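You operate a simulated robot arm through the tools that you are given. There is no shell and no other tool. Be economical: measure what you need, move in short steps, check, and stop when the job is done.

The job below is to be done with a simulated robot arm. You get a single attempt, and the scene is never put back.

Task
Put the sieve with a blue band on the yellow bench top away on the white bench top. Then put the flat purple carton on the steel tray with white grips. Then take the orange sponge and leave it on the shelf under the yellow bench. Then put one of the corn rings from the brown bench top on the shelf under the yellow bench. Then take the red sponge and put it on the shelf under the white bench. Then take the black block on the black bench top and put it away on the shelf under the black bench. Then lift the vent flap of the dryer open. Keep to this order. Set down upright: black block.

The check looks at the end state, three seconds after you hand in, the way a careful person would. Anything else that was tipped, shoved, dropped, spilled or broken makes it a failure.

Robot
A 6-joint arm with a two-finger parallel gripper on a trunk, on a base that drives. Base frame: it is fixed to the floor where the robot stands at the start and does not move with it; the origin is under the middle of the robot, x ahead of it, y to its left, z up. Units: m, rad, N and s.
With the tool pointing down near the work surface it reaches from about 0.14 to 0.94 m from the robot's upright axis, wherever it stands. Its first joint turns from -2.897 to 2.897 rad. Places, roughly: black block (5x8x7 cm) [-2.7, 5.2, 0.9]; corn ring (3x3x2 cm) [-1.1, -2.2, 0.9]; corn ring (4x4x2 cm) [-1.1, -2, 0.9]; flat purple carton [-1.25, 0, 0.25]; orange sponge (7x9x4 cm) [-1.7, -2.8, 1.4]; red sponge (7x10x5 cm) [-1.2, -2, 0.9]; shelf under the black bench [-2.7, 5.3, 0.3]; shelf under the white bench [0.6, -2.2, 0.3]; shelf under the yellow bench [0.6, -0.3, 0.3]; sieve with a blue band [0.75, 0, 1]; steel tray with white grips (26x15x3 cm) [-1.7, -2.9, 0.9]; vent flap of the dryer [0.3, 5, 0.4]; white bench top [0.7, -2.2, 0.9]. Payload 3.91 kg.
The tool frame sits at the grasp point between the pads (the TCP): z along the fingers, y along the line on which they close. The tips reach 0.03 m beyond it. The gripper opens to 0.11 m. The fingers are 0.02 m wide and 0.01 m thick; the gripper's body (0.048 by 0.112 m) begins 0.055 m behind the TCP.
Orientation is that of the tool frame in the base frame, as a unit quaternion [w, x, y, z]. With the fingers straight down and closing along the base's y, the tool's x points along the base's -x, its y along +y and its z along -z.

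Tools
- The arm moves only by the tool drive_tool. Its argument "increments" is a list of rows, each a list of 3 entries, a list of its own where there are three numbers: the shift along the tool's x, y, z in m, then the turn, a rotation vector about the tool's x, y, z in rad, then the closure in counts, from 0 (fully open) to 255 (shut). In form: [[[x, y, z], [ax, ay, az], fingers], ...]. A call has 1 to 10 rows; each row shifts and turns the commanded pose from where the row before left it, along the tool's axes as they then stand. A row lasts 0.2 s, in which the tool goes at most 0.05 m and 0.15 rad; a call with a longer step from one row to the next is refused whole, and so is a gripper value outside its range. A pose out of reach is approached as far as the arm can. The call stops where the force on the tool passes 40 N (or 10 N more than at its start, if that is more) or the arm is blocked; 0.2 s more then pass. Each finger travels about 0.153 m/s and halts on what it meets, pressing with about 40 N; the grip force reading is that of the motor and also rises with nothing between the fingers. The clock runs only during rows and for 0.2 s after the last one: add rows that do not move to give the fingers time. The reply holds the time, the measured pose of the TCP, the force on the tool along the base axes, the opening and the grip force, in the units named above and with some noise, with the torque about the TCP (base axes, N m) and any sound that the robot's microphone picked up.
- Cameras (640 x 400 px; columns grow to the right, rows downward): "scene" is now at [0.1327, 0.1641, 1.3398]; the picture's right is [-1.00, -0.03, 0.00], its down [-0.03, 0.83, -0.56] and it looks along [0.02, -0.56, -0.83] (base axes); focal length 214 px, centre (320, 200). "wrist" rides on the gripper at [0.072, 0.017, -0.103] in the tool frame; the picture's right is [-0.23, 0.97, 0.00], its down [-0.76, -0.18, -0.62] and it looks along [-0.61, -0.14, 0.78] (tool axes); focal length 222 px, centre (320, 200). There is no depth. A picture from a camera that has moved, and an enlarged one, comes with that camera's place and axes in the base frame and with its lens.
- capture(camera): a new picture of that camera. No time passes.
- steer(legs): drives the robot by 1 to 6 legs, each [ahead, turn to the left] in m and rad, along the robot's own axes; the way and the turn of a leg run together, so that a leg with both is an arc; at most 1.5 m and 3.142 rad a leg. The arm and the cameras ride along, it lands a little off, and it stops where it bumps. It gives what a move gives.
- pan_tilt(pan, tilt): turns the head with the scene camera to pan (to the left, within 2.094 rad either way) and tilt (down, from -0.506 to 1.204), counted from straight ahead of the robot. It gives what a move gives.
- zoom(camera, box): a new picture of the part [left, top, right, bottom] of that camera's present view, enlarged. No time passes.
- job_done(): hands the job in; it is judged then, once.

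Work in short steps. Places have to be worked out from the pictures, the camera data and where the tool is seen: move nearer, look again, correct. Check each grasp and each placing, and mend what went wrong. You have 196 turns and 166 pictures in all, those below and enlarged ones among them. Open the gripper and draw the arm clear of the work before you hand the job in, unless the task says otherwise; then end with one line.

The tools are called after "Call:" as a command line: name --argument value ..., lists and objects as JSON in quotes. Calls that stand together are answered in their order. drive_tool: Moves the arm, as the interface text tells. Its arguments: {"type":"object","properties":{"increments":{"type":"array","items":{"type":"array"}}},"required":["increments"]} The other tools are called the same way: steer (legs) drives the base; pan_tilt (pan, tilt) turns the head that bears the scene camera; capture (camera) takes a picture; zoom (camera, box) takes an enlarged picture of a part of a camera's view; job_done () hands the job in.

At the start:

```text
time_s: 0.0
ee_pos: [0.2169, -0.4654, 1.1135]
orientation: [0.001, -0.001, 1.0, -0.001]
wrist_force: [-0.4, -0.4, 0.3]
ft_torque: [0.01, -0.01, 0.02]
finger_gap: 0.11
finger_force: 0.0
robot x, y, heading: [-0.0033, -0.0032, 0.0]
head pan, tilt: [-1.538, 0.974]
```

scene: 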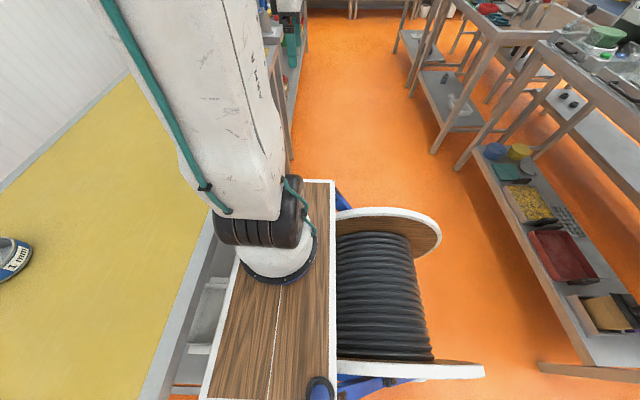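
wrist: 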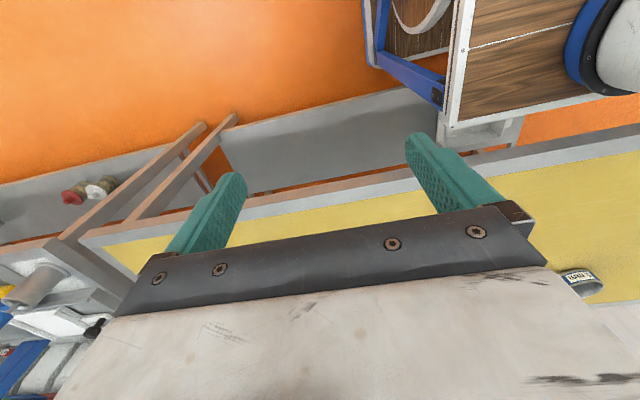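

The arm is at the robot's right side, and the yellow bench lies ahead. I turn the head to look ahead at the bench and the sieve.

Call:
pan_tilt --pan 0.0 --tilt 0.6

Call:
capture --camera "scene"

```text
time_s: 1.6
ee_pos: [0.2171, -0.4652, 1.1144]
orientation: [0.0, 0.0, 1.0, -0.001]
wrist_force: [0.6, -0.5, 0.6]
ft_torque: [0.01, 0.02, 0.02]
finger_gap: 0.1102
finger_force: 0.1
robot x, y, heading: [0.0012, -0.0001, -0.002]
head pan, tilt: [0.0, 0.6]
```

```text
163 pictures are left
camera scene: at [0.2188, 0.2352, 1.3699], right [0.0, -1.0, 0.0], down [-0.57, 0.0, -0.82], along [0.82, 0.0, -0.57], focal length 214 px, centre (320, 200)
```

scene: 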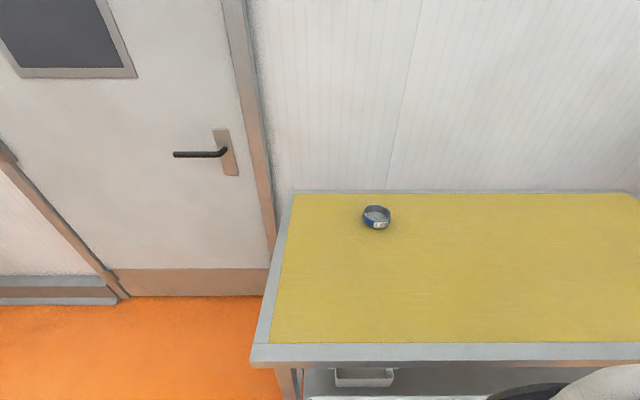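

The sieve sits at about (0.75, 0.05). I zoom to see its shape and look around to map the scene.

Call:
zoom --camera "scene" --box '[326, 186, 426, 248]'

Call:
pan_tilt --pan -1.0 --tilt 0.6

Call:
capture --camera "scene"

Call:
pan_tilt --pan -2.05 --tilt 0.5

Call:
capture --camera "scene"

Call:
pan_tilt --pan 1.57 --tilt 0.4

Call:
capture --camera "scene"

```text
6.40 times, centred on (376, 217) of scene
camera zoom: at [0.2188, 0.2352, 1.3699], right [0.0, -1.0, 0.0], down [-0.57, 0.0, -0.82], along [0.82, 0.0, -0.57], focal length 1373 px, centre (-38, 91)
```

zoom: 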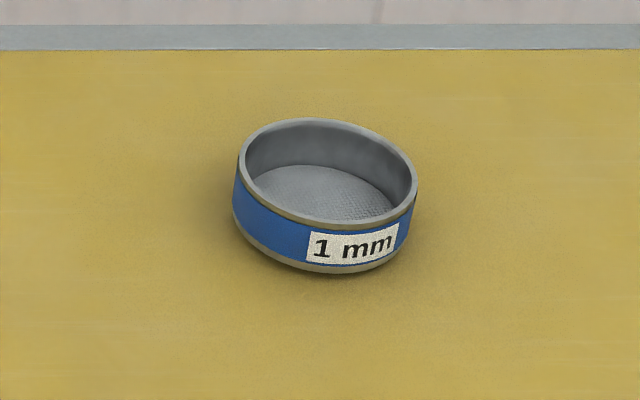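

```text
time_s: 2.9
ee_pos: [0.2181, -0.4661, 1.1144]
orientation: [0.0, 0.0, 1.0, -0.001]
wrist_force: [-0.2, -0.6, -0.6]
ft_torque: [0.01, 0.01, 0.0]
finger_gap: 0.1101
finger_force: 0.1
robot x, y, heading: [-0.001, 0.0008, -0.003]
head pan, tilt: [-1.0, 0.6]
```

```text
161 pictures are left
camera scene: at [0.1782, 0.161, 1.3699], right [-0.84, -0.54, 0.0], down [-0.31, 0.48, -0.83], along [0.45, -0.69, -0.56], focal length 214 px, centre (320, 200)
```

scene: 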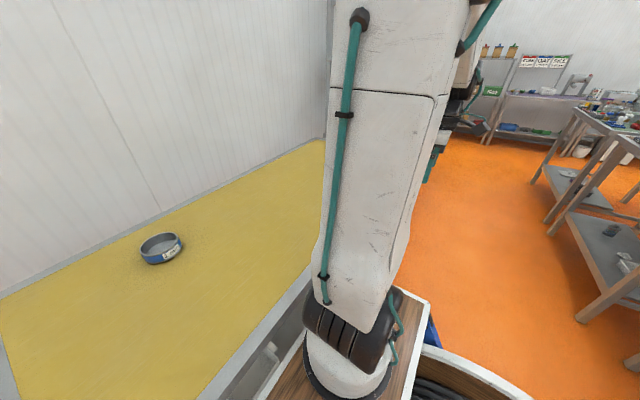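

```text
time_s: 4.2
ee_pos: [0.2166, -0.4651, 1.1143]
orientation: [0.0, 0.0, 1.0, 0.001]
wrist_force: [0.5, -0.1, -0.1]
ft_torque: [0.0, 0.02, -0.01]
finger_gap: 0.11
finger_force: 0.2
robot x, y, heading: [-0.0046, -0.001, 0.0]
head pan, tilt: [-2.051, 0.499]
```

```text
160 pictures are left
camera scene: at [0.0884, 0.1546, 1.379], right [-0.89, 0.46, 0.0], down [0.22, 0.42, -0.88], along [-0.4, -0.78, -0.48], focal length 214 px, centre (320, 200)
```

scene: 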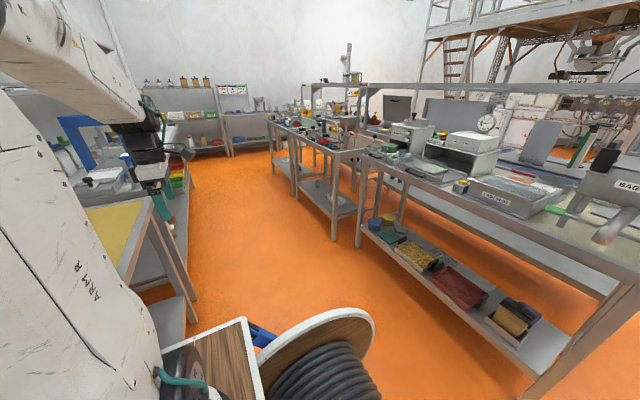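

```text
time_s: 7.2
ee_pos: [0.216, -0.4654, 1.1141]
orientation: [0.0, 0.0, 1.0, 0.0]
wrist_force: [0.2, 0.1, -0.2]
ft_torque: [-0.04, -0.05, -0.02]
finger_gap: 0.1098
finger_force: 0.0
robot x, y, heading: [0.0001, -0.0007, 0.006]
head pan, tilt: [1.571, 0.4]
```

```text
159 pictures are left
camera scene: at [0.1304, 0.3279, 1.3881], right [1.0, 0.0, 0.0], down [0.0, -0.39, -0.92], along [0.0, 0.92, -0.39], focal length 214 px, centre (320, 200)
```

scene: 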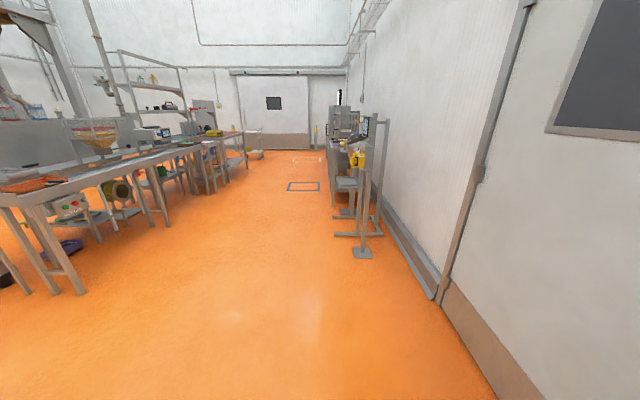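

The aisle is mapped roughly. Now I swing the arm over the bench towards the sieve at about (0.75, 0.04), keeping its height, and look from the wrist.

Call:
drive_tool --increments '[[[-0.034, 0.034, 0], [0, 0, 0], 0], [[-0.034, 0.034, 0], [0, 0, 0], 0], [[-0.034, 0.034, 0], [0, 0, 0], 0], [[-0.034, 0.034, 0], [0, 0, 0], 0], [[-0.034, 0.034, 0], [0, 0, 0], 0], [[-0.034, 0.034, 0], [0, 0, 0], 0], [[-0.034, 0.034, 0], [0, 0, 0], 0], [[-0.034, 0.034, 0], [0, 0, 0], 0], [[-0.034, 0.034, 0], [0, 0, 0], 0], [[-0.034, 0.034, 0], [0, 0, 0], 0]]'

Call:
capture --camera "wrist"

```text
time_s: 9.4
ee_pos: [0.5576, -0.125, 1.1151]
orientation: [0.0, 0.0, 1.0, 0.001]
wrist_force: [0.1, -0.8, 0.6]
ft_torque: [-0.03, -0.05, -0.01]
finger_gap: 0.11
finger_force: 0.2
robot x, y, heading: [0.002, -0.0005, 0.0]
head pan, tilt: [1.571, 0.4]
```

```text
158 pictures are left
camera wrist: at [0.484, -0.1089, 1.2186], right [0.23, 0.97, 0.0], down [0.76, -0.18, 0.62], along [0.61, -0.14, -0.78], focal length 222 px, centre (320, 200)
```

wrist: 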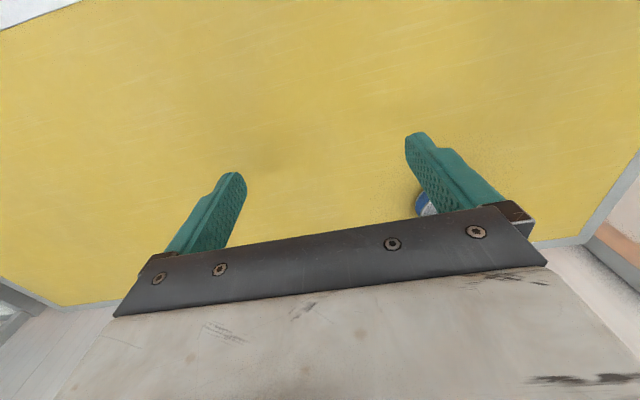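

The sieve shows just beyond the right finger. I shift to y≈0.045 and forward and look again.

Call:
drive_tool --increments '[[[-0.02, 0.042, 0], [0, 0, 0], 0], [[-0.02, 0.042, 0], [0, 0, 0], 0], [[-0.02, 0.042, 0], [0, 0, 0], 0], [[-0.01, 0.042, 0], [0, 0, 0], 0]]'

Call:
capture --camera "wrist"

Call:
pan_tilt --pan -0.2 --tilt 0.7

Call:
capture --camera "scene"

```text
time_s: 10.4
ee_pos: [0.6279, 0.0429, 1.1136]
orientation: [0.0, 0.0, 1.0, 0.0]
wrist_force: [-0.3, -0.3, -0.5]
ft_torque: [0.02, 0.01, 0.01]
finger_gap: 0.1099
finger_force: 0.1
robot x, y, heading: [-0.0022, -0.0025, -0.004]
head pan, tilt: [1.571, 0.4]
```

```text
157 pictures are left
camera wrist: at [0.5546, 0.0588, 1.218], right [0.23, 0.97, 0.0], down [0.76, -0.18, 0.62], along [0.61, -0.14, -0.78], focal length 222 px, centre (320, 200)
```

wrist: 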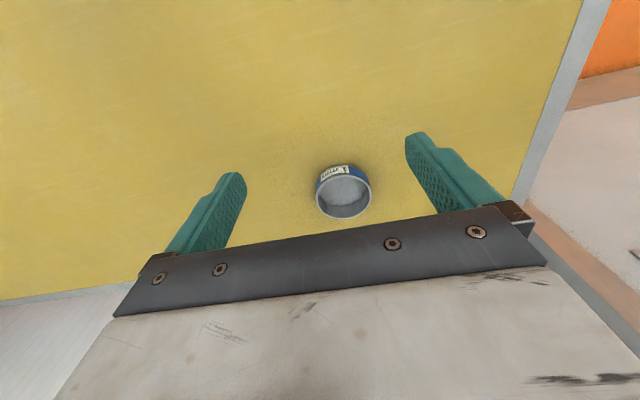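

```text
time_s: 12.2
ee_pos: [0.6271, 0.042, 1.1143]
orientation: [0.0, 0.0, 1.0, 0.0]
wrist_force: [-0.1, 0.4, 0.9]
ft_torque: [0.0, -0.03, 0.0]
finger_gap: 0.1098
finger_force: 0.1
robot x, y, heading: [-0.0, -0.0004, 0.002]
head pan, tilt: [-0.201, 0.7]
```

```text
156 pictures are left
camera scene: at [0.2137, 0.2185, 1.3613], right [-0.2, -0.98, 0.0], down [-0.63, 0.13, -0.76], along [0.75, -0.15, -0.64], focal length 214 px, centre (320, 200)
```

scene: 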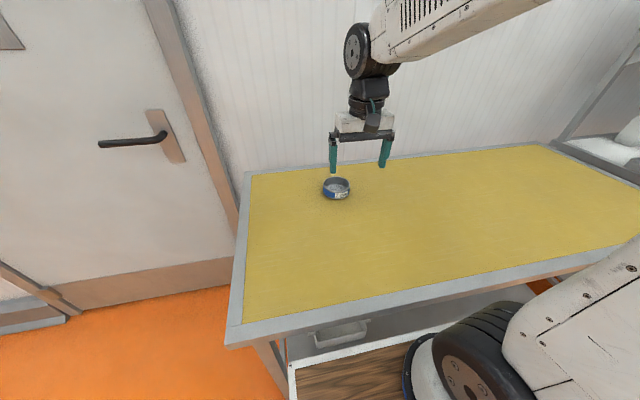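

Triangulated: rim centre about (0.77, 0.05, 0.945), diameter about 8.6 cm, bench top about 0.905. I move over it and go down to 1.00.

Call:
drive_tool --increments '[[[-0.048, 0.003, 0], [0, 0, 0], 0], [[-0.048, 0.003, 0], [0, 0, 0], 0], [[-0.047, 0.002, 0], [0, 0, 0], 0], [[0, 0, 0.04], [0, 0, 0], 0], [[0, 0, 0.04], [0, 0, 0], 0], [[0, 0, 0.02], [0, 0, 0], 0]]'

Call:
capture --camera "wrist"

Call:
zoom --camera "scene" --box '[260, 110, 420, 210]'

```text
time_s: 13.6
ee_pos: [0.7706, 0.0508, 1.014]
orientation: [0.0, 0.0, 1.0, 0.001]
wrist_force: [0.2, 0.6, -0.2]
ft_torque: [-0.01, -0.01, 0.0]
finger_gap: 0.1099
finger_force: 0.0
robot x, y, heading: [-0.0006, -0.0023, -0.003]
head pan, tilt: [-0.201, 0.7]
```

```text
155 pictures are left
camera wrist: at [0.698, 0.0669, 1.1184], right [0.23, 0.97, 0.0], down [0.76, -0.18, 0.62], along [0.61, -0.14, -0.78], focal length 222 px, centre (320, 200)
```

wrist: 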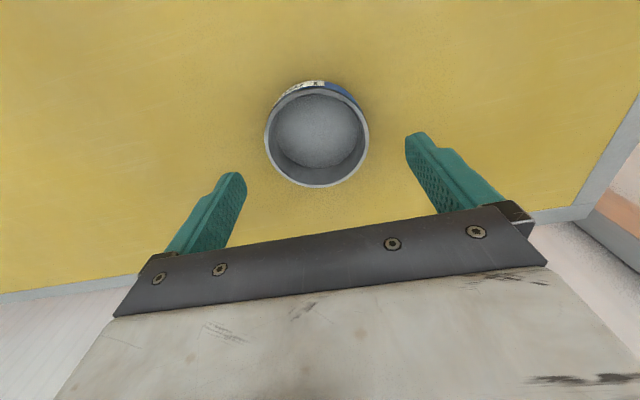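

```text
4.00 times, centred on (340, 160) of scene
camera zoom: at [0.2135, 0.2184, 1.3613], right [-0.2, -0.98, 0.0], down [-0.63, 0.13, -0.76], along [0.75, -0.15, -0.64], focal length 858 px, centre (240, 360)
```

zoom: 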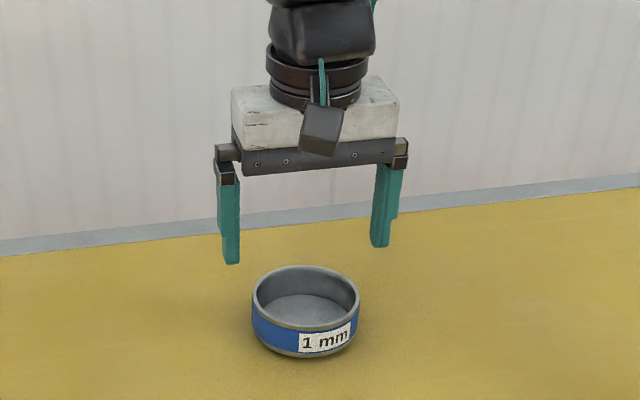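

The sieve is centred at (0.767, 0.049). I descend to 0.943 and close.

Call:
drive_tool --increments '[[[0.003, -0.002, 0.035], [0, 0, 0], 0], [[0, 0, 0.035], [0, 0, 0], 0], [[0, 0, 0], [0, 0, 0], 0], [[0, 0, 0], [0, 0, 0], 120], [[0, 0, 0], [0, 0, 0], 255], [[0, 0, 0], [0, 0, 0], 255]]'

Call:
capture --camera "wrist"

```text
time_s: 15.0
ee_pos: [0.7675, 0.0484, 0.9437]
orientation: [-0.001, 0.0, 1.0, 0.0]
wrist_force: [-0.1, 0.5, 0.0]
ft_torque: [0.03, 0.03, 0.02]
finger_gap: 0.0869
finger_force: 40.1
robot x, y, heading: [0.0023, 0.0004, 0.005]
head pan, tilt: [-0.201, 0.7]
```

```text
153 pictures are left
camera wrist: at [0.695, 0.065, 1.048], right [0.23, 0.97, 0.0], down [0.76, -0.18, 0.62], along [0.61, -0.14, -0.78], focal length 222 px, centre (320, 200)
```

wrist: 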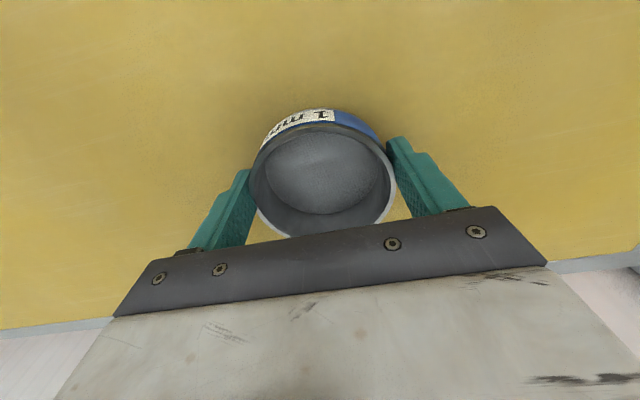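

Gripped (gap 0.087, sieve within the pads). I lift and draw the arm in for driving.

Call:
drive_tool --increments '[[[0, 0, -0.03], [0, 0, 0], 255], [[0, 0, -0.05], [0, 0, 0], 255], [[0, 0, -0.05], [0, 0, 0], 255], [[0, 0, -0.05], [0, 0, 0], 255], [[0.045, 0, -0.02], [0, 0, 0], 255], [[0.045, 0, 0], [0, 0, 0], 255], [[0.045, 0, 0], [0, 0, 0], 255], [[0.045, 0, 0], [0, 0, 0], 255], [[0.045, 0, 0], [0, 0, 0], 255], [[0.045, 0, 0], [0, 0, 0], 255]]'

Call:
steer --legs '[[-0.28, 0]]'

Call:
capture --camera "wrist"

Call:
pan_tilt --pan -1.57 --tilt 0.7

Call:
capture --camera "scene"

```text
time_s: 17.2
ee_pos: [0.4968, 0.0483, 1.1441]
orientation: [0.0, 0.0, 1.0, 0.001]
wrist_force: [0.5, -0.1, -1.9]
ft_torque: [-0.01, 0.05, 0.02]
finger_gap: 0.0861
finger_force: 40.4
robot x, y, heading: [-0.0001, -0.0037, 0.002]
head pan, tilt: [-0.201, 0.7]
```

```text
time_s: 19.1
ee_pos: [0.2163, 0.0489, 1.1448]
orientation: [0.0, 0.0, 1.0, 0.0]
wrist_force: [0.7, -0.1, -0.4]
ft_torque: [0.02, -0.02, -0.01]
finger_gap: 0.0864
finger_force: 39.6
robot x, y, heading: [-0.2828, 0.0002, -0.005]
head pan, tilt: [-0.201, 0.7]
```

```text
152 pictures are left
camera wrist: at [0.1438, 0.0647, 1.2486], right [0.23, 0.97, 0.0], down [0.76, -0.18, 0.62], along [0.61, -0.14, -0.78], focal length 222 px, centre (320, 200)
```

wrist: 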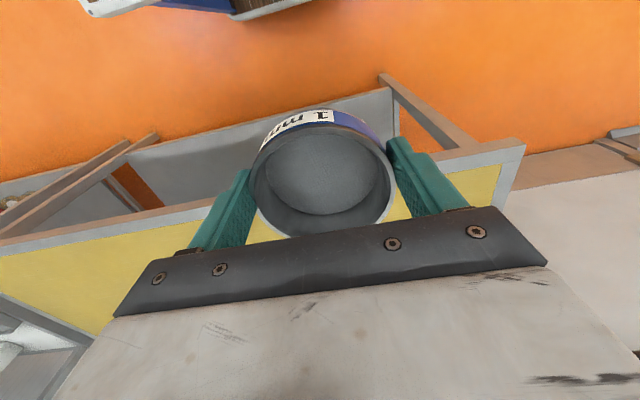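

```text
time_s: 20.7
ee_pos: [0.2158, 0.0485, 1.1442]
orientation: [0.0, -0.001, 1.0, 0.0]
wrist_force: [-0.3, -0.7, -0.4]
ft_torque: [0.0, 0.04, 0.0]
finger_gap: 0.0866
finger_force: 40.4
robot x, y, heading: [-0.2844, 0.0001, 0.002]
head pan, tilt: [-1.571, 0.7]
```

```text
151 pictures are left
camera scene: at [-0.1501, 0.1504, 1.3613], right [-1.0, 0.0, 0.0], down [0.0, 0.64, -0.76], along [0.0, -0.76, -0.64], focal length 214 px, centre (320, 200)
```

scene: 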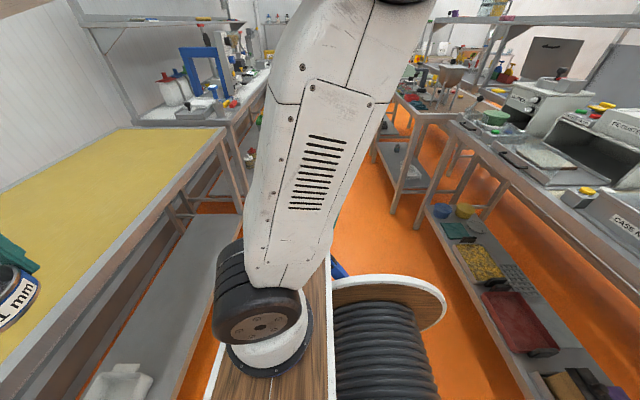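

The sieve is held. I turn right to face down the aisle, drive 1.5 m and look at the white bench.

Call:
steer --legs '[[0, -1.571], [1.5, 0]]'

Call:
pan_tilt --pan 0.9 --tilt 0.5

Call:
capture --camera "scene"

```text
time_s: 31.9
ee_pos: [-0.2403, -2.0012, 1.1451]
orientation: [0.0, 0.709, 0.705, -0.001]
wrist_force: [-0.5, 0.0, -1.8]
ft_torque: [0.01, -0.03, 0.01]
finger_gap: 0.0858
finger_force: 40.2
robot x, y, heading: [-0.2905, -1.5041, -1.577]
head pan, tilt: [-1.571, 0.7]
```

```text
time_s: 34.2
ee_pos: [-0.2404, -2.0005, 1.1447]
orientation: [0.0, 0.709, 0.705, 0.0]
wrist_force: [0.1, 0.0, -0.4]
ft_torque: [-0.01, -0.03, 0.01]
finger_gap: 0.0859
finger_force: 39.8
robot x, y, heading: [-0.2855, -1.5052, -1.578]
head pan, tilt: [0.901, 0.499]
```

```text
150 pictures are left
camera scene: at [0.0192, -1.6918, 1.379], right [-0.63, -0.78, 0.0], down [-0.37, 0.3, -0.88], along [0.68, -0.55, -0.48], focal length 214 px, centre (320, 200)
```

scene: 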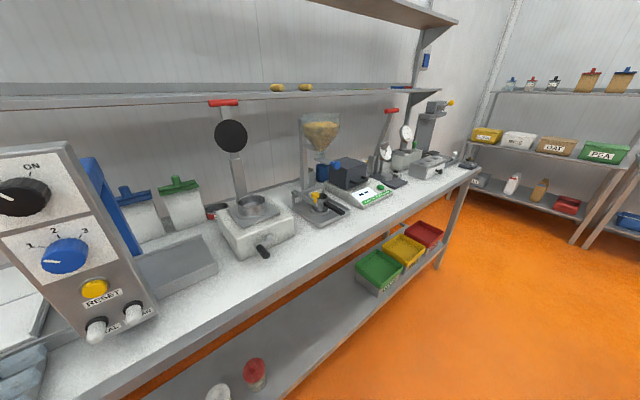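

The white bench is cluttered; I look straight at it to find a free spot.

Call:
zoom --camera "scene" --box '[140, 120, 460, 320]'

Call:
pan_tilt --pan 1.5 --tilt 0.6

Call:
capture --camera "scene"

```text
2.00 times, centred on (300, 220) of scene
camera zoom: at [0.0192, -1.6918, 1.379], right [-0.63, -0.78, 0.0], down [-0.37, 0.3, -0.88], along [0.68, -0.55, -0.48], focal length 429 px, centre (360, 160)
```

zoom: 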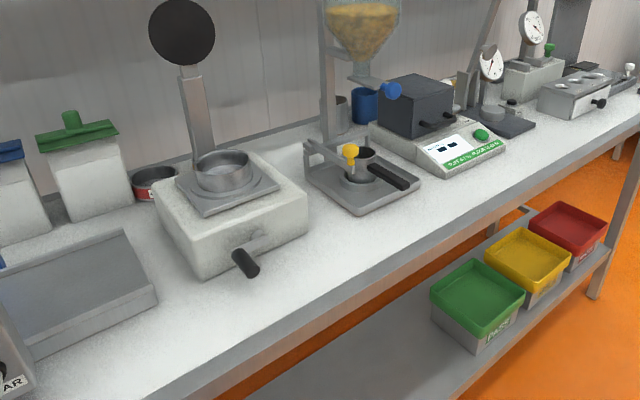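

```text
time_s: 35.2
ee_pos: [-0.2391, -2.0005, 1.1439]
orientation: [0.0, 0.709, 0.705, 0.0]
wrist_force: [0.0, -0.1, -2.2]
ft_torque: [0.01, -0.02, -0.01]
finger_gap: 0.0855
finger_force: 40.0
robot x, y, heading: [-0.2843, -1.5013, -1.58]
head pan, tilt: [1.499, 0.6]
```

```text
148 pictures are left
camera scene: at [0.0364, -1.6418, 1.3699], right [-0.08, -1.0, 0.0], down [-0.56, 0.04, -0.83], along [0.82, -0.06, -0.56], focal length 214 px, centre (320, 200)
```

scene: 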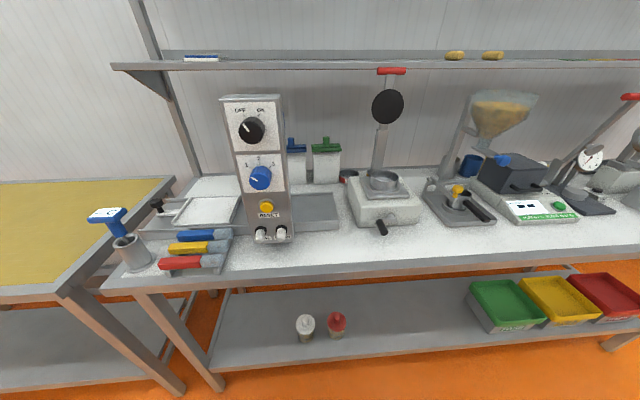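

A free spot is the front strip right of the sealer tower, at about (0.485, -1.76). I drive 0.25 m on and turn left to face that bench.

Call:
steer --legs '[[0.25, 0], [0, 1.571]]'

Call:
pan_tilt --pan 0.0 --tilt 0.7

Call:
capture --camera "scene"

Call:
capture --camera "wrist"

```text
time_s: 40.8
ee_pos: [0.211, -1.7074, 1.145]
orientation: [0.0, 0.001, 1.0, 0.0]
wrist_force: [0.3, 0.4, -1.2]
ft_torque: [0.02, 0.01, 0.02]
finger_gap: 0.0853
finger_force: 39.9
robot x, y, heading: [-0.2845, -1.7566, -0.002]
head pan, tilt: [1.499, 0.6]
```

```text
time_s: 42.4
ee_pos: [0.21, -1.7075, 1.1448]
orientation: [0.0, 0.002, 1.0, 0.0]
wrist_force: [-0.6, 0.7, -0.8]
ft_torque: [0.0, -0.01, 0.04]
finger_gap: 0.0854
finger_force: 39.8
robot x, y, heading: [-0.2839, -1.7536, -0.004]
head pan, tilt: [0.0, 0.7]
```

```text
147 pictures are left
camera scene: at [-0.071, -1.5196, 1.3613], right [0.0, -1.0, 0.0], down [-0.64, 0.0, -0.76], along [0.76, 0.0, -0.64], focal length 214 px, centre (320, 200)
```

scene: 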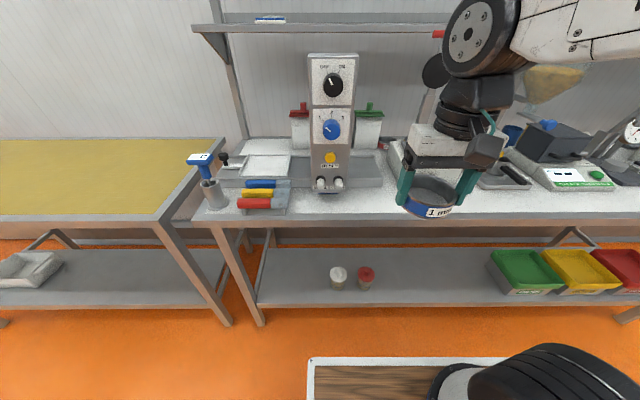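

```text
146 pictures are left
camera wrist: at [0.1373, -1.6911, 1.2486], right [0.23, 0.97, 0.0], down [0.76, -0.18, 0.62], along [0.61, -0.14, -0.78], focal length 222 px, centre (320, 200)
```

wrist: 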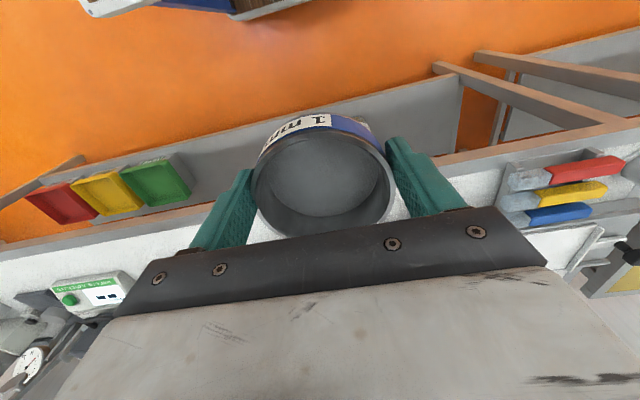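

I extend the arm over the spot, staying above the neighbours, then look.

Call:
drive_tool --increments '[[[-0.046, -0.01, 0], [0, 0, 0], 255], [[-0.046, -0.01, 0], [0, 0, 0], 255], [[-0.046, -0.01, 0], [0, 0, 0], 255], [[-0.046, -0.01, 0.01], [0, 0, 0], 255], [[-0.046, -0.012, 0.01], [0, 0, 0], 255], [[-0.045, -0.01, 0.01], [0, 0, 0], 255]]'

Call:
capture --camera "wrist"

Call:
zoom --camera "scene" --box '[280, 100, 520, 250]'

```text
time_s: 43.8
ee_pos: [0.4866, -1.7696, 1.1146]
orientation: [0.0, 0.002, 1.0, 0.0]
wrist_force: [-0.4, -0.3, 0.1]
ft_torque: [-0.01, -0.02, 0.0]
finger_gap: 0.0852
finger_force: 39.8
robot x, y, heading: [-0.2867, -1.7535, 0.003]
head pan, tilt: [0.0, 0.7]
```

```text
145 pictures are left
camera wrist: at [0.413, -1.7531, 1.2191], right [0.23, 0.97, 0.0], down [0.76, -0.18, 0.62], along [0.61, -0.14, -0.78], focal length 222 px, centre (320, 200)
```

wrist: 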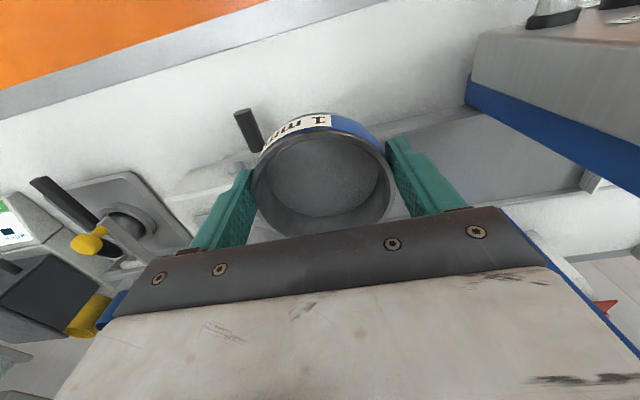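

```text
2.67 times, centred on (400, 175) of scene
camera zoom: at [-0.0717, -1.5195, 1.3613], right [0.0, -1.0, 0.0], down [-0.64, 0.0, -0.77], along [0.77, 0.0, -0.64], focal length 572 px, centre (107, 267)
```

zoom: 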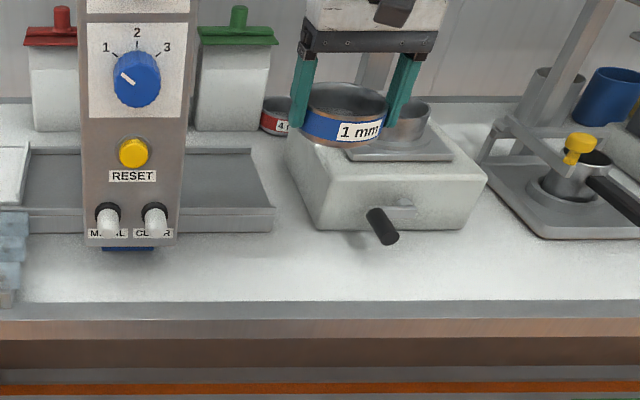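

The spot is clear: white strip x 0.42–0.56, knob tip at y≈-1.86, tower ends at -1.62. I descend at y=-1.757 to just above the surface.

Call:
drive_tool --increments '[[[0, 0.012, 0.04], [0, 0, 0], 255], [[0, 0, 0.045], [0, 0, 0], 255], [[0, 0, 0.045], [0, 0, 0], 255], [[0, 0, 0.03], [0, 0, 0], 255], [[0, 0, 0], [0, 0, 0], 255]]'

Call:
zoom --camera "scene" --box '[320, 120, 480, 220]'

```text
time_s: 45.0
ee_pos: [0.4851, -1.7583, 0.9532]
orientation: [0.0, 0.002, 1.0, 0.0]
wrist_force: [-0.1, 0.3, -0.3]
ft_torque: [0.02, 0.0, -0.03]
finger_gap: 0.0853
finger_force: 40.6
robot x, y, heading: [-0.2859, -1.7564, -0.004]
head pan, tilt: [0.0, 0.7]
```

```text
4.00 times, centred on (400, 170) of scene
camera zoom: at [-0.071, -1.5196, 1.3613], right [0.0, -1.0, 0.0], down [-0.64, 0.0, -0.76], along [0.76, 0.0, -0.64], focal length 858 px, centre (0, 320)
```

zoom: 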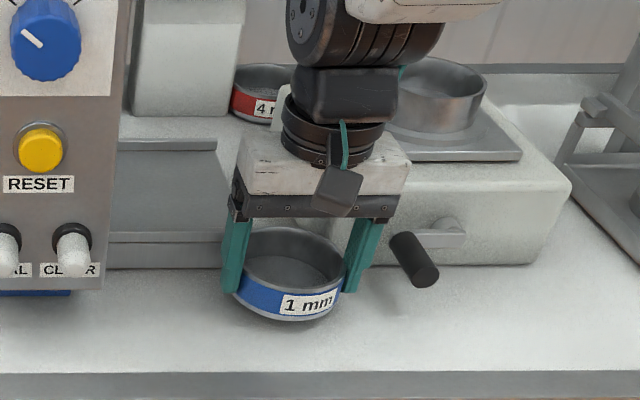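

Almost down. I lower in small steps until contact shows.

Call:
drive_tool --increments '[[[0, 0, 0.004], [0, 0, 0], 255], [[0, 0, 0.004], [0, 0, 0], 255], [[0, 0, 0], [0, 0, 0], 255]]'

```text
time_s: 45.8
ee_pos: [0.483, -1.7593, 0.9469]
orientation: [0.001, 0.002, 1.0, 0.001]
wrist_force: [0.1, 0.6, -1.1]
ft_torque: [-0.01, 0.0, 0.02]
finger_gap: 0.0855
finger_force: 40.2
robot x, y, heading: [-0.2894, -1.7533, -0.007]
head pan, tilt: [0.0, 0.7]
```

Call:
drive_tool --increments '[[[0, 0, 0.002], [0, 0, 0], 255], [[0, 0, 0.002], [0, 0, 0], 255], [[0, 0, 0], [0, 0, 0], 255]]'

```text
time_s: 46.6
ee_pos: [0.4837, -1.7585, 0.9434]
orientation: [-0.001, 0.001, 1.0, 0.001]
wrist_force: [-1.5, 1.0, 7.2]
ft_torque: [-0.01, 0.11, -0.03]
finger_gap: 0.0852
finger_force: 40.2
robot x, y, heading: [-0.2875, -1.7559, -0.006]
head pan, tilt: [0.0, 0.7]
```

Contact felt (7 N). I open the fingers and rise straight up.

Call:
drive_tool --increments '[[[0, 0, 0], [0, 0, 0], 40], [[0, 0, 0], [0, 0, 0], 0], [[0, 0, 0], [0, 0, 0], 0], [[0, 0, -0.03], [0, 0, 0], 0], [[0, 0, -0.05], [0, 0, 0], 0], [[0, 0, -0.05], [0, 0, 0], 0], [[0, 0, -0.05], [0, 0, 0], 0]]'

Call:
capture --camera "wrist"

```text
time_s: 48.2
ee_pos: [0.4854, -1.7582, 1.1221]
orientation: [-0.001, 0.001, 1.0, 0.0]
wrist_force: [0.7, -0.2, -0.2]
ft_torque: [0.03, 0.0, 0.0]
finger_gap: 0.1102
finger_force: 0.0
robot x, y, heading: [-0.2911, -1.7507, -0.004]
head pan, tilt: [0.0, 0.7]
```

```text
142 pictures are left
camera wrist: at [0.4124, -1.743, 1.2267], right [0.23, 0.97, 0.0], down [0.76, -0.18, 0.62], along [0.61, -0.14, -0.78], focal length 222 px, centre (320, 200)
```

wrist: 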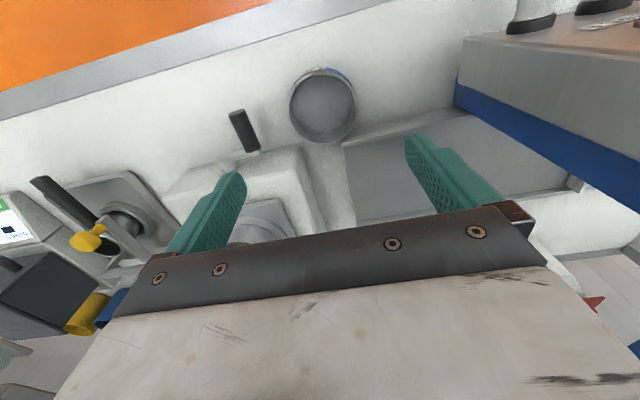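

The sieve stands well on the white bench. I draw the arm in and drive back up the aisle towards the purple carton.

Call:
drive_tool --increments '[[[0.045, 0, 0], [0, 0, 0], 0], [[0.045, 0, 0], [0, 0, 0], 0], [[0.045, 0, 0], [0, 0, 0], 0], [[0.045, 0, 0], [0, 0, 0], 0], [[0.045, 0, 0], [0, 0, 0], 0], [[0.045, 0, 0], [0, 0, 0], 0]]'

Call:
steer --legs '[[0, 1.575], [1.45, 0]]'

Call:
pan_tilt --pan 1.2 --tilt 0.75

Call:
capture --camera "scene"

```text
time_s: 49.6
ee_pos: [0.215, -1.7576, 1.1208]
orientation: [0.0, 0.001, 1.0, 0.0]
wrist_force: [0.4, -0.1, -0.8]
ft_torque: [0.04, 0.06, 0.0]
finger_gap: 0.11
finger_force: 0.0
robot x, y, heading: [-0.2861, -1.7566, -0.004]
head pan, tilt: [0.0, 0.7]
```

```text
time_s: 60.7
ee_pos: [-0.2903, 0.2037, 1.122]
orientation: [0.0, 0.707, -0.707, 0.001]
wrist_force: [0.4, -1.0, 0.2]
ft_torque: [0.0, -0.01, -0.01]
finger_gap: 0.11
finger_force: 0.0
robot x, y, heading: [-0.2917, -0.2961, 1.574]
head pan, tilt: [0.0, 0.7]
```

```text
time_s: 62.1
ee_pos: [-0.2897, 0.2046, 1.1218]
orientation: [0.0, -0.707, 0.707, 0.0]
wrist_force: [-0.3, -0.1, 0.3]
ft_torque: [-0.01, 0.01, -0.02]
finger_gap: 0.11
finger_force: 0.0
robot x, y, heading: [-0.2937, -0.2961, 1.573]
head pan, tilt: [1.201, 0.75]
```

```text
141 pictures are left
camera scene: at [-0.6042, -0.137, 1.357], right [0.36, 0.93, 0.0], down [0.64, -0.25, -0.73], along [-0.68, 0.27, -0.68], focal length 214 px, centre (320, 200)
```

scene: 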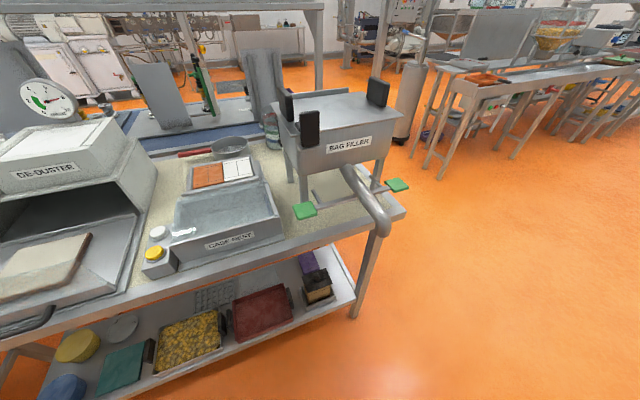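

A purple thing shows on the lower shelf next to a brown box. I zoom in.

Call:
zoom --camera "scene" --box '[200, 230, 376, 340]'

Call:
steer --legs '[[0.3, 0]]'

Call:
pan_tilt --pan 1.7 --tilt 0.95

Call:
capture --camera "scene"

```text
3.64 times, centred on (288, 285) of scene
camera zoom: at [-0.6042, -0.137, 1.357], right [0.36, 0.93, 0.0], down [0.64, -0.25, -0.73], along [-0.68, 0.27, -0.68], focal length 780 px, centre (436, -109)
```

zoom: 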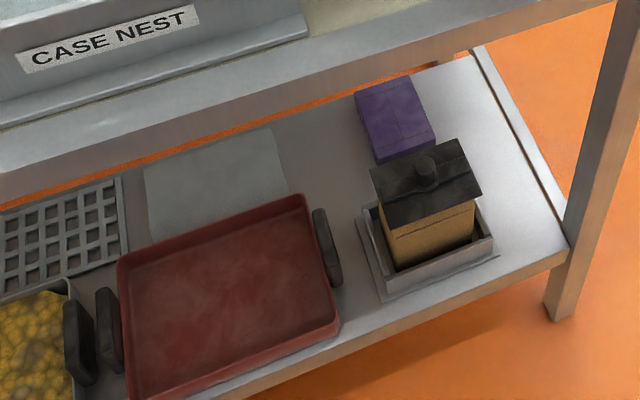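

```text
time_s: 64.1
ee_pos: [-0.2902, 0.5049, 1.1214]
orientation: [0.0, -0.706, 0.708, 0.001]
wrist_force: [0.1, -0.2, 0.6]
ft_torque: [0.03, -0.03, 0.01]
finger_gap: 0.11
finger_force: 0.0
robot x, y, heading: [-0.2936, -0.0018, 1.569]
head pan, tilt: [1.201, 0.75]
```

```text
time_s: 65.1
ee_pos: [-0.2899, 0.5042, 1.123]
orientation: [0.0, -0.707, 0.707, 0.0]
wrist_force: [0.3, -0.9, 0.5]
ft_torque: [-0.02, 0.02, -0.02]
finger_gap: 0.1097
finger_force: 0.0
robot x, y, heading: [-0.2924, 0.0003, 1.57]
head pan, tilt: [1.7, 0.949]
```

```text
139 pictures are left
camera scene: at [-0.5988, 0.124, 1.3415], right [-0.13, 0.99, 0.0], down [0.81, 0.1, -0.58], along [-0.58, -0.07, -0.81], focal length 214 px, centre (320, 200)
```

scene: 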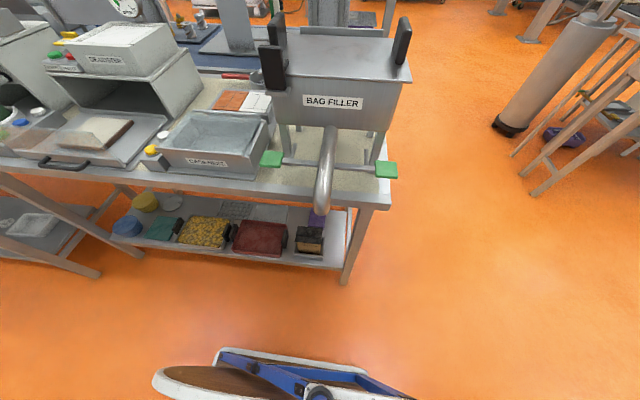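

The carton lies on the shelf behind a tin, close to the bench's open +y end. I drive round to the open floor at the bench end and face -y there.

Call:
steer --legs '[[1.15, 0], [0, 1.571], [0.93, 0], [0, 1.571]]'

Call:
pan_tilt --pan -0.1 --tilt 0.7

Call:
capture --camera "scene"

```text
time_s: 83.0
ee_pos: [-1.2329, 0.6458, 1.1228]
orientation: [-0.001, 0.707, 0.707, 0.0]
wrist_force: [0.5, -0.6, 0.3]
ft_torque: [0.01, -0.01, 0.02]
finger_gap: 0.1099
finger_force: 0.2
robot x, y, heading: [-1.2314, 1.1501, -1.567]
head pan, tilt: [1.7, 0.949]
```

```text
time_s: 84.8
ee_pos: [-1.2332, 0.6444, 1.1222]
orientation: [0.0, 0.707, 0.707, -0.001]
wrist_force: [1.2, -0.3, 0.0]
ft_torque: [-0.03, 0.03, -0.02]
finger_gap: 0.1098
finger_force: 0.1
robot x, y, heading: [-1.2314, 1.1481, -1.576]
head pan, tilt: [-0.099, 0.7]
```

```text
138 pictures are left
camera scene: at [-1.0038, 0.9322, 1.3613], right [-0.99, 0.1, 0.0], down [0.06, 0.64, -0.76], along [-0.08, -0.76, -0.64], focal length 214 px, centre (320, 200)
```

scene: 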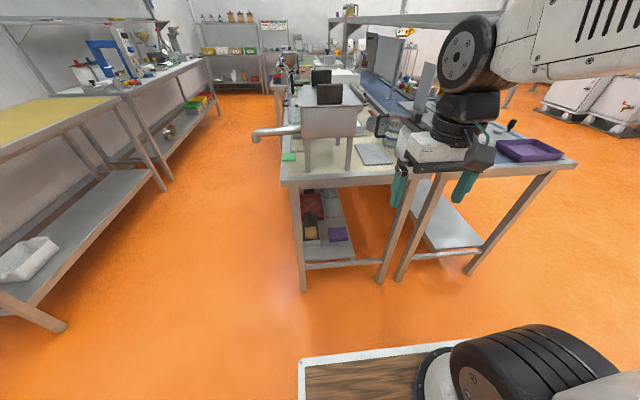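

The carton is visible through the bench end. I zoom in to measure it.

Call:
zoom --camera "scene" --box '[272, 180, 400, 260]'

Call:
zoom --camera "scene" --box '[240, 20, 640, 270]'

```text
5.00 times, centred on (336, 220) of scene
camera zoom: at [-1.0038, 0.9322, 1.3613], right [-0.99, 0.1, 0.0], down [0.06, 0.64, -0.76], along [-0.08, -0.76, -0.64], focal length 1072 px, centre (240, 100)
```

zoom: 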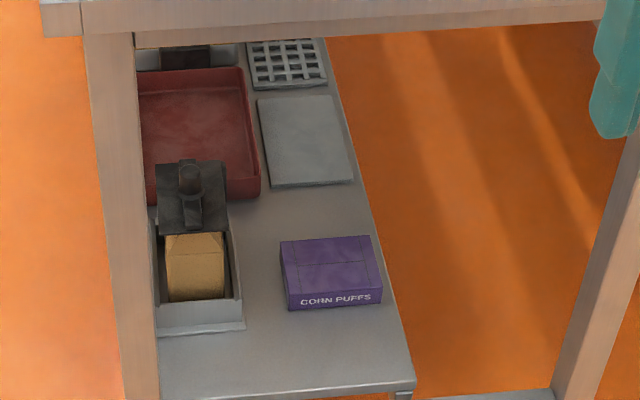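

```text
1.60 times, centred on (440, 145) of scene
camera zoom: at [-1.0038, 0.9322, 1.3613], right [-0.99, 0.1, 0.0], down [0.06, 0.64, -0.76], along [-0.08, -0.76, -0.64], focal length 343 px, centre (128, 288)
```

zoom: 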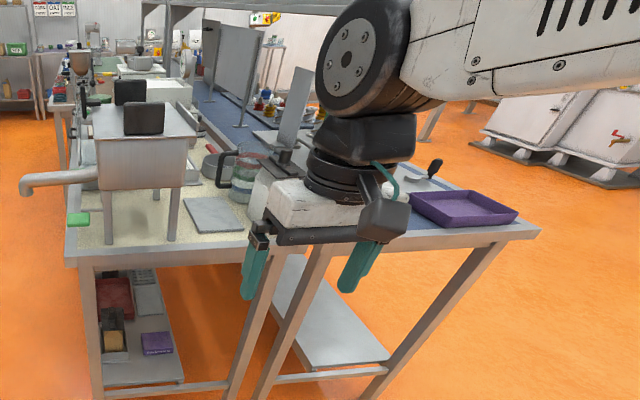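

The carton is about 12.6 × 8.7 × 3 cm, centred near (-1.228, -0.011), with room for a straight-down grasp closing along y from this end. I bring the tool forward, down outside the bench end, and begin rotating it.

Call:
drive_tool --increments '[[[-0.03, 0, 0.035], [0, 0, 0], 0], [[-0.03, 0, 0.035], [0, 0, 0], 0], [[-0.03, 0, 0.035], [0, 0, 0], 0], [[-0.03, 0, 0.035], [0, 0, 0], 0], [[-0.03, 0, 0.035], [0, 0, 0], 0], [[0, 0, 0.04], [0, 0, -0.15], 0], [[0, 0, 0.04], [0, 0, -0.15], 0], [[0, 0, 0.04], [0, 0, -0.15], 0], [[0, 0, 0.04], [0, 0, -0.15], 0], [[0, 0, 0.04], [0, 0, -0.15], 0]]'

Call:
capture --camera "scene"

```text
time_s: 87.0
ee_pos: [-1.2331, 0.4949, 0.7464]
orientation: [0.0, 0.399, 0.917, 0.0]
wrist_force: [0.0, 1.4, -0.5]
ft_torque: [0.0, -0.02, -0.01]
finger_gap: 0.1102
finger_force: 0.1
robot x, y, heading: [-1.2316, 1.1465, -1.571]
head pan, tilt: [-0.099, 0.7]
```

```text
135 pictures are left
camera scene: at [-1.0038, 0.9325, 1.3613], right [-0.99, 0.1, 0.0], down [0.06, 0.64, -0.77], along [-0.08, -0.76, -0.64], focal length 214 px, centre (320, 200)
```

scene: 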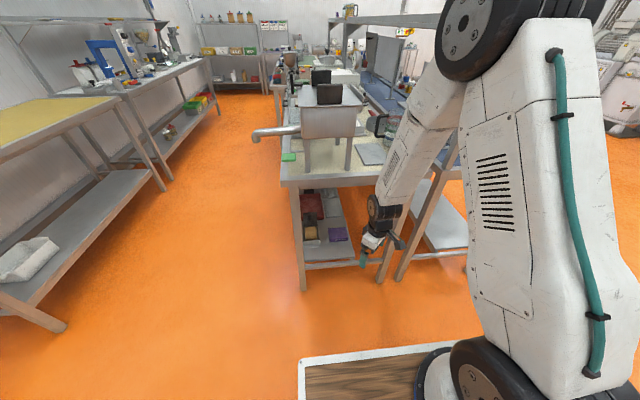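

The forearm would hit the bench edge if I reached in with a bent elbow, so I back up, stretch the arm nearly straight at low height, and then drive it in under the bench. First finish the rotation and back off.

Call:
drive_tool --increments '[[[0, 0, 0], [0, 0, -0.15], 0], [[0, 0, 0], [0, 0, -0.15], 0], [[0, 0, 0], [0, 0, -0.15], 0], [[0, 0, 0], [0, 0, -0.15], 0], [[0, 0, 0], [0, 0, -0.15], 0], [[0, 0, 0], [0, 0, -0.071], 0]]'

Call:
steer --legs '[[-0.35, 0]]'

Call:
drive_tool --increments '[[[0, -0.034, 0.033], [0, 0, 0], 0], [[0, -0.034, 0.033], [0, 0, 0], 0], [[0, -0.034, 0.033], [0, 0, 0], 0], [[0, -0.034, 0.033], [0, 0, 0], 0], [[0, -0.034, 0.033], [0, 0, 0], 0], [[0, -0.034, 0.033], [0, 0, 0], 0], [[0, -0.034, 0.033], [0, 0, 0], 0], [[0, -0.034, 0.033], [0, 0, 0], 0]]'

Call:
capture --camera "scene"

```text
time_s: 88.4
ee_pos: [-1.2337, 0.4941, 0.7464]
orientation: [-0.001, 0.0, 1.0, 0.001]
wrist_force: [0.3, -0.3, 0.2]
ft_torque: [0.0, 0.03, -0.03]
finger_gap: 0.1098
finger_force: 0.3
robot x, y, heading: [-1.2343, 1.1497, -1.575]
head pan, tilt: [-0.099, 0.7]
```

```text
time_s: 90.7
ee_pos: [-1.2323, 0.8444, 0.7478]
orientation: [0.0, 0.002, 1.0, 0.0]
wrist_force: [-0.3, -0.2, 0.3]
ft_torque: [0.02, 0.0, -0.01]
finger_gap: 0.1099
finger_force: 0.1
robot x, y, heading: [-1.228, 1.4942, -1.572]
head pan, tilt: [-0.099, 0.7]
```

```text
time_s: 92.5
ee_pos: [-1.2346, 0.5733, 0.4816]
orientation: [0.0, 0.001, 1.0, 0.0]
wrist_force: [-0.1, -0.4, 0.3]
ft_torque: [0.03, 0.04, 0.04]
finger_gap: 0.1101
finger_force: 0.1
robot x, y, heading: [-1.2306, 1.496, -1.574]
head pan, tilt: [-0.099, 0.7]
```

```text
134 pictures are left
camera scene: at [-1.0034, 1.2817, 1.3613], right [-0.99, 0.1, 0.0], down [0.06, 0.64, -0.76], along [-0.08, -0.76, -0.64], focal length 214 px, centre (320, 200)
```

scene: 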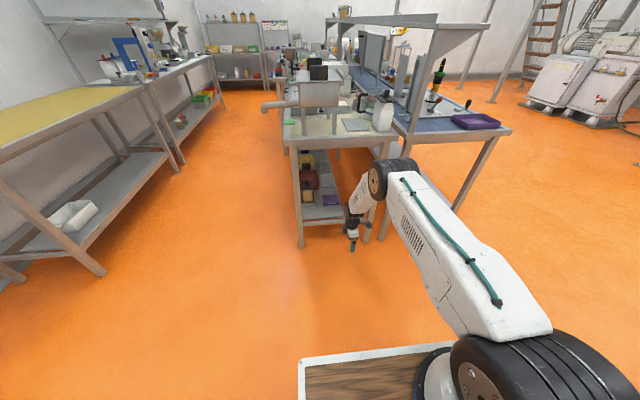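

The arm is low and extending. I stretch it further towards full extension at TCP z≈0.36 and check what is reachable.

Call:
drive_tool --increments '[[[0, -0.034, 0.03], [0, 0, 0], 0], [[0, -0.034, 0.03], [0, 0, 0], 0], [[0, -0.034, 0.03], [0, 0, 0], 0], [[0, -0.034, 0.03], [0, 0, 0], 0], [[0, 0, 0], [0, 0, 0], 0]]'

Call:
zoom --camera "scene" --box '[260, 110, 516, 270]'

```text
time_s: 93.7
ee_pos: [-1.2343, 0.5021, 0.4067]
orientation: [0.0, 0.0, 1.0, 0.0]
wrist_force: [-0.5, -0.8, 0.2]
ft_torque: [-0.02, 0.0, 0.0]
finger_gap: 0.11
finger_force: 0.1
out of reach, approached as far as the arm can: row 3, 4
robot x, y, heading: [-1.2284, 1.4942, -1.573]
head pan, tilt: [-0.099, 0.7]
```

```text
2.50 times, centred on (388, 190) of scene
camera zoom: at [-1.0034, 1.2815, 1.3612], right [-0.99, 0.1, 0.0], down [0.06, 0.64, -0.76], along [-0.08, -0.76, -0.64], focal length 536 px, centre (150, 225)
```

zoom: 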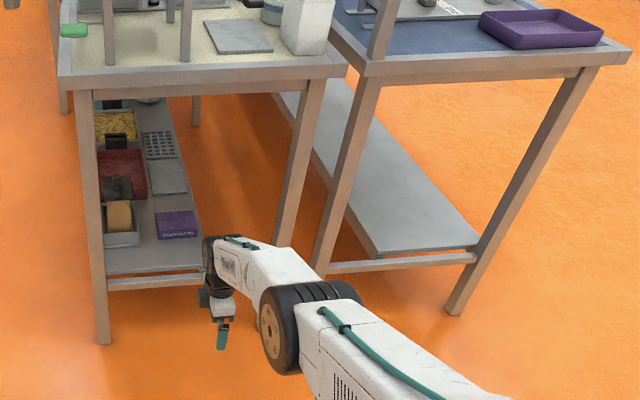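

Full stretch isn't quite enough for a safe straight-down grasp this deep, so I'll first hook the carton from behind with tilted fingers and draw it ~15 cm towards the shelf end. I pull back a bit and turn the tool so that the fingers close along x.

Call:
drive_tool --increments '[[[0, 0.05, -0.01], [0, 0, 0], 0], [[0, 0.05, -0.01], [0, 0, 0], 0], [[0, 0, 0], [0, 0, -0.15], 0], [[0, 0, 0], [0, 0, -0.15], 0], [[0, 0, 0], [0, 0, -0.15], 0], [[0, 0, 0], [0, 0, -0.15], 0], [[0, 0, 0], [0, 0, -0.15], 0], [[0, 0, 0], [0, 0, -0.15], 0]]'

Call:
drive_tool --increments '[[[0, 0, 0], [0, 0, -0.15], 0], [[0, 0, 0], [0, 0, -0.15], 0], [[0, 0, 0], [0, 0, -0.15], 0], [[0, 0, 0], [0, 0, -0.15], 0], [[0, 0, 0], [0, 0, -0.071], 0], [[0, 0, 0], [0, 0.14, 0], 0], [[0, 0, 0], [0, 0.14, 0], 0], [[0, 0, 0], [0, 0.14, 0], 0]]'

```text
refused: row 1 steps farther than a row can; nothing moved
```

```text
time_s: 95.5
ee_pos: [-1.2354, 0.5003, 0.4061]
orientation: [-0.196, -0.321, 0.924, -0.069]
wrist_force: [0.4, 0.2, 0.2]
ft_torque: [0.0, 0.03, -0.02]
finger_gap: 0.1103
finger_force: 0.0
robot x, y, heading: [-1.2325, 1.4993, -1.571]
head pan, tilt: [-0.099, 0.7]
```

The first call was refused as too long a step, so the second tilted too early. I undo the tilt, pull back, and finish the turn.

Call:
drive_tool --increments '[[[0, 0, 0], [0, -0.14, 0], 0], [[0, 0, 0], [0, -0.14, 0], 0], [[0, 0, 0], [0, -0.14, 0], 0], [[0, 0, 0], [0, 0, -0.15], 0], [[0, 0, 0], [0, 0, -0.15], 0], [[0, 0, 0], [0, 0, -0.15], 0], [[0, 0, 0], [0, 0, -0.15], 0], [[0, 0, 0], [0, 0, -0.15], 0], [[0, 0, 0], [0, 0, -0.15], 0]]'

Call:
drive_tool --increments '[[[-0.045, 0, -0.01], [0, 0, 0], 0], [[-0.045, 0, -0.01], [0, 0, 0], 0]]'

```text
time_s: 97.5
ee_pos: [-1.2248, 0.5053, 0.4066]
orientation: [-0.007, -0.683, 0.731, 0.004]
wrist_force: [0.2, 0.4, 0.7]
ft_torque: [0.0, -0.04, -0.06]
finger_gap: 0.1099
finger_force: 0.1
out of reach, approached as far as the arm can: row 9
robot x, y, heading: [-1.2282, 1.4977, -1.573]
head pan, tilt: [-0.099, 0.7]
```

```text
time_s: 98.1
ee_pos: [-1.2177, 0.5941, 0.4272]
orientation: [-0.007, -0.683, 0.73, 0.004]
wrist_force: [-0.1, -0.1, 0.2]
ft_torque: [-0.02, 0.0, 0.04]
finger_gap: 0.1099
finger_force: 0.1
robot x, y, heading: [-1.2298, 1.496, -1.573]
head pan, tilt: [-0.099, 0.7]
```

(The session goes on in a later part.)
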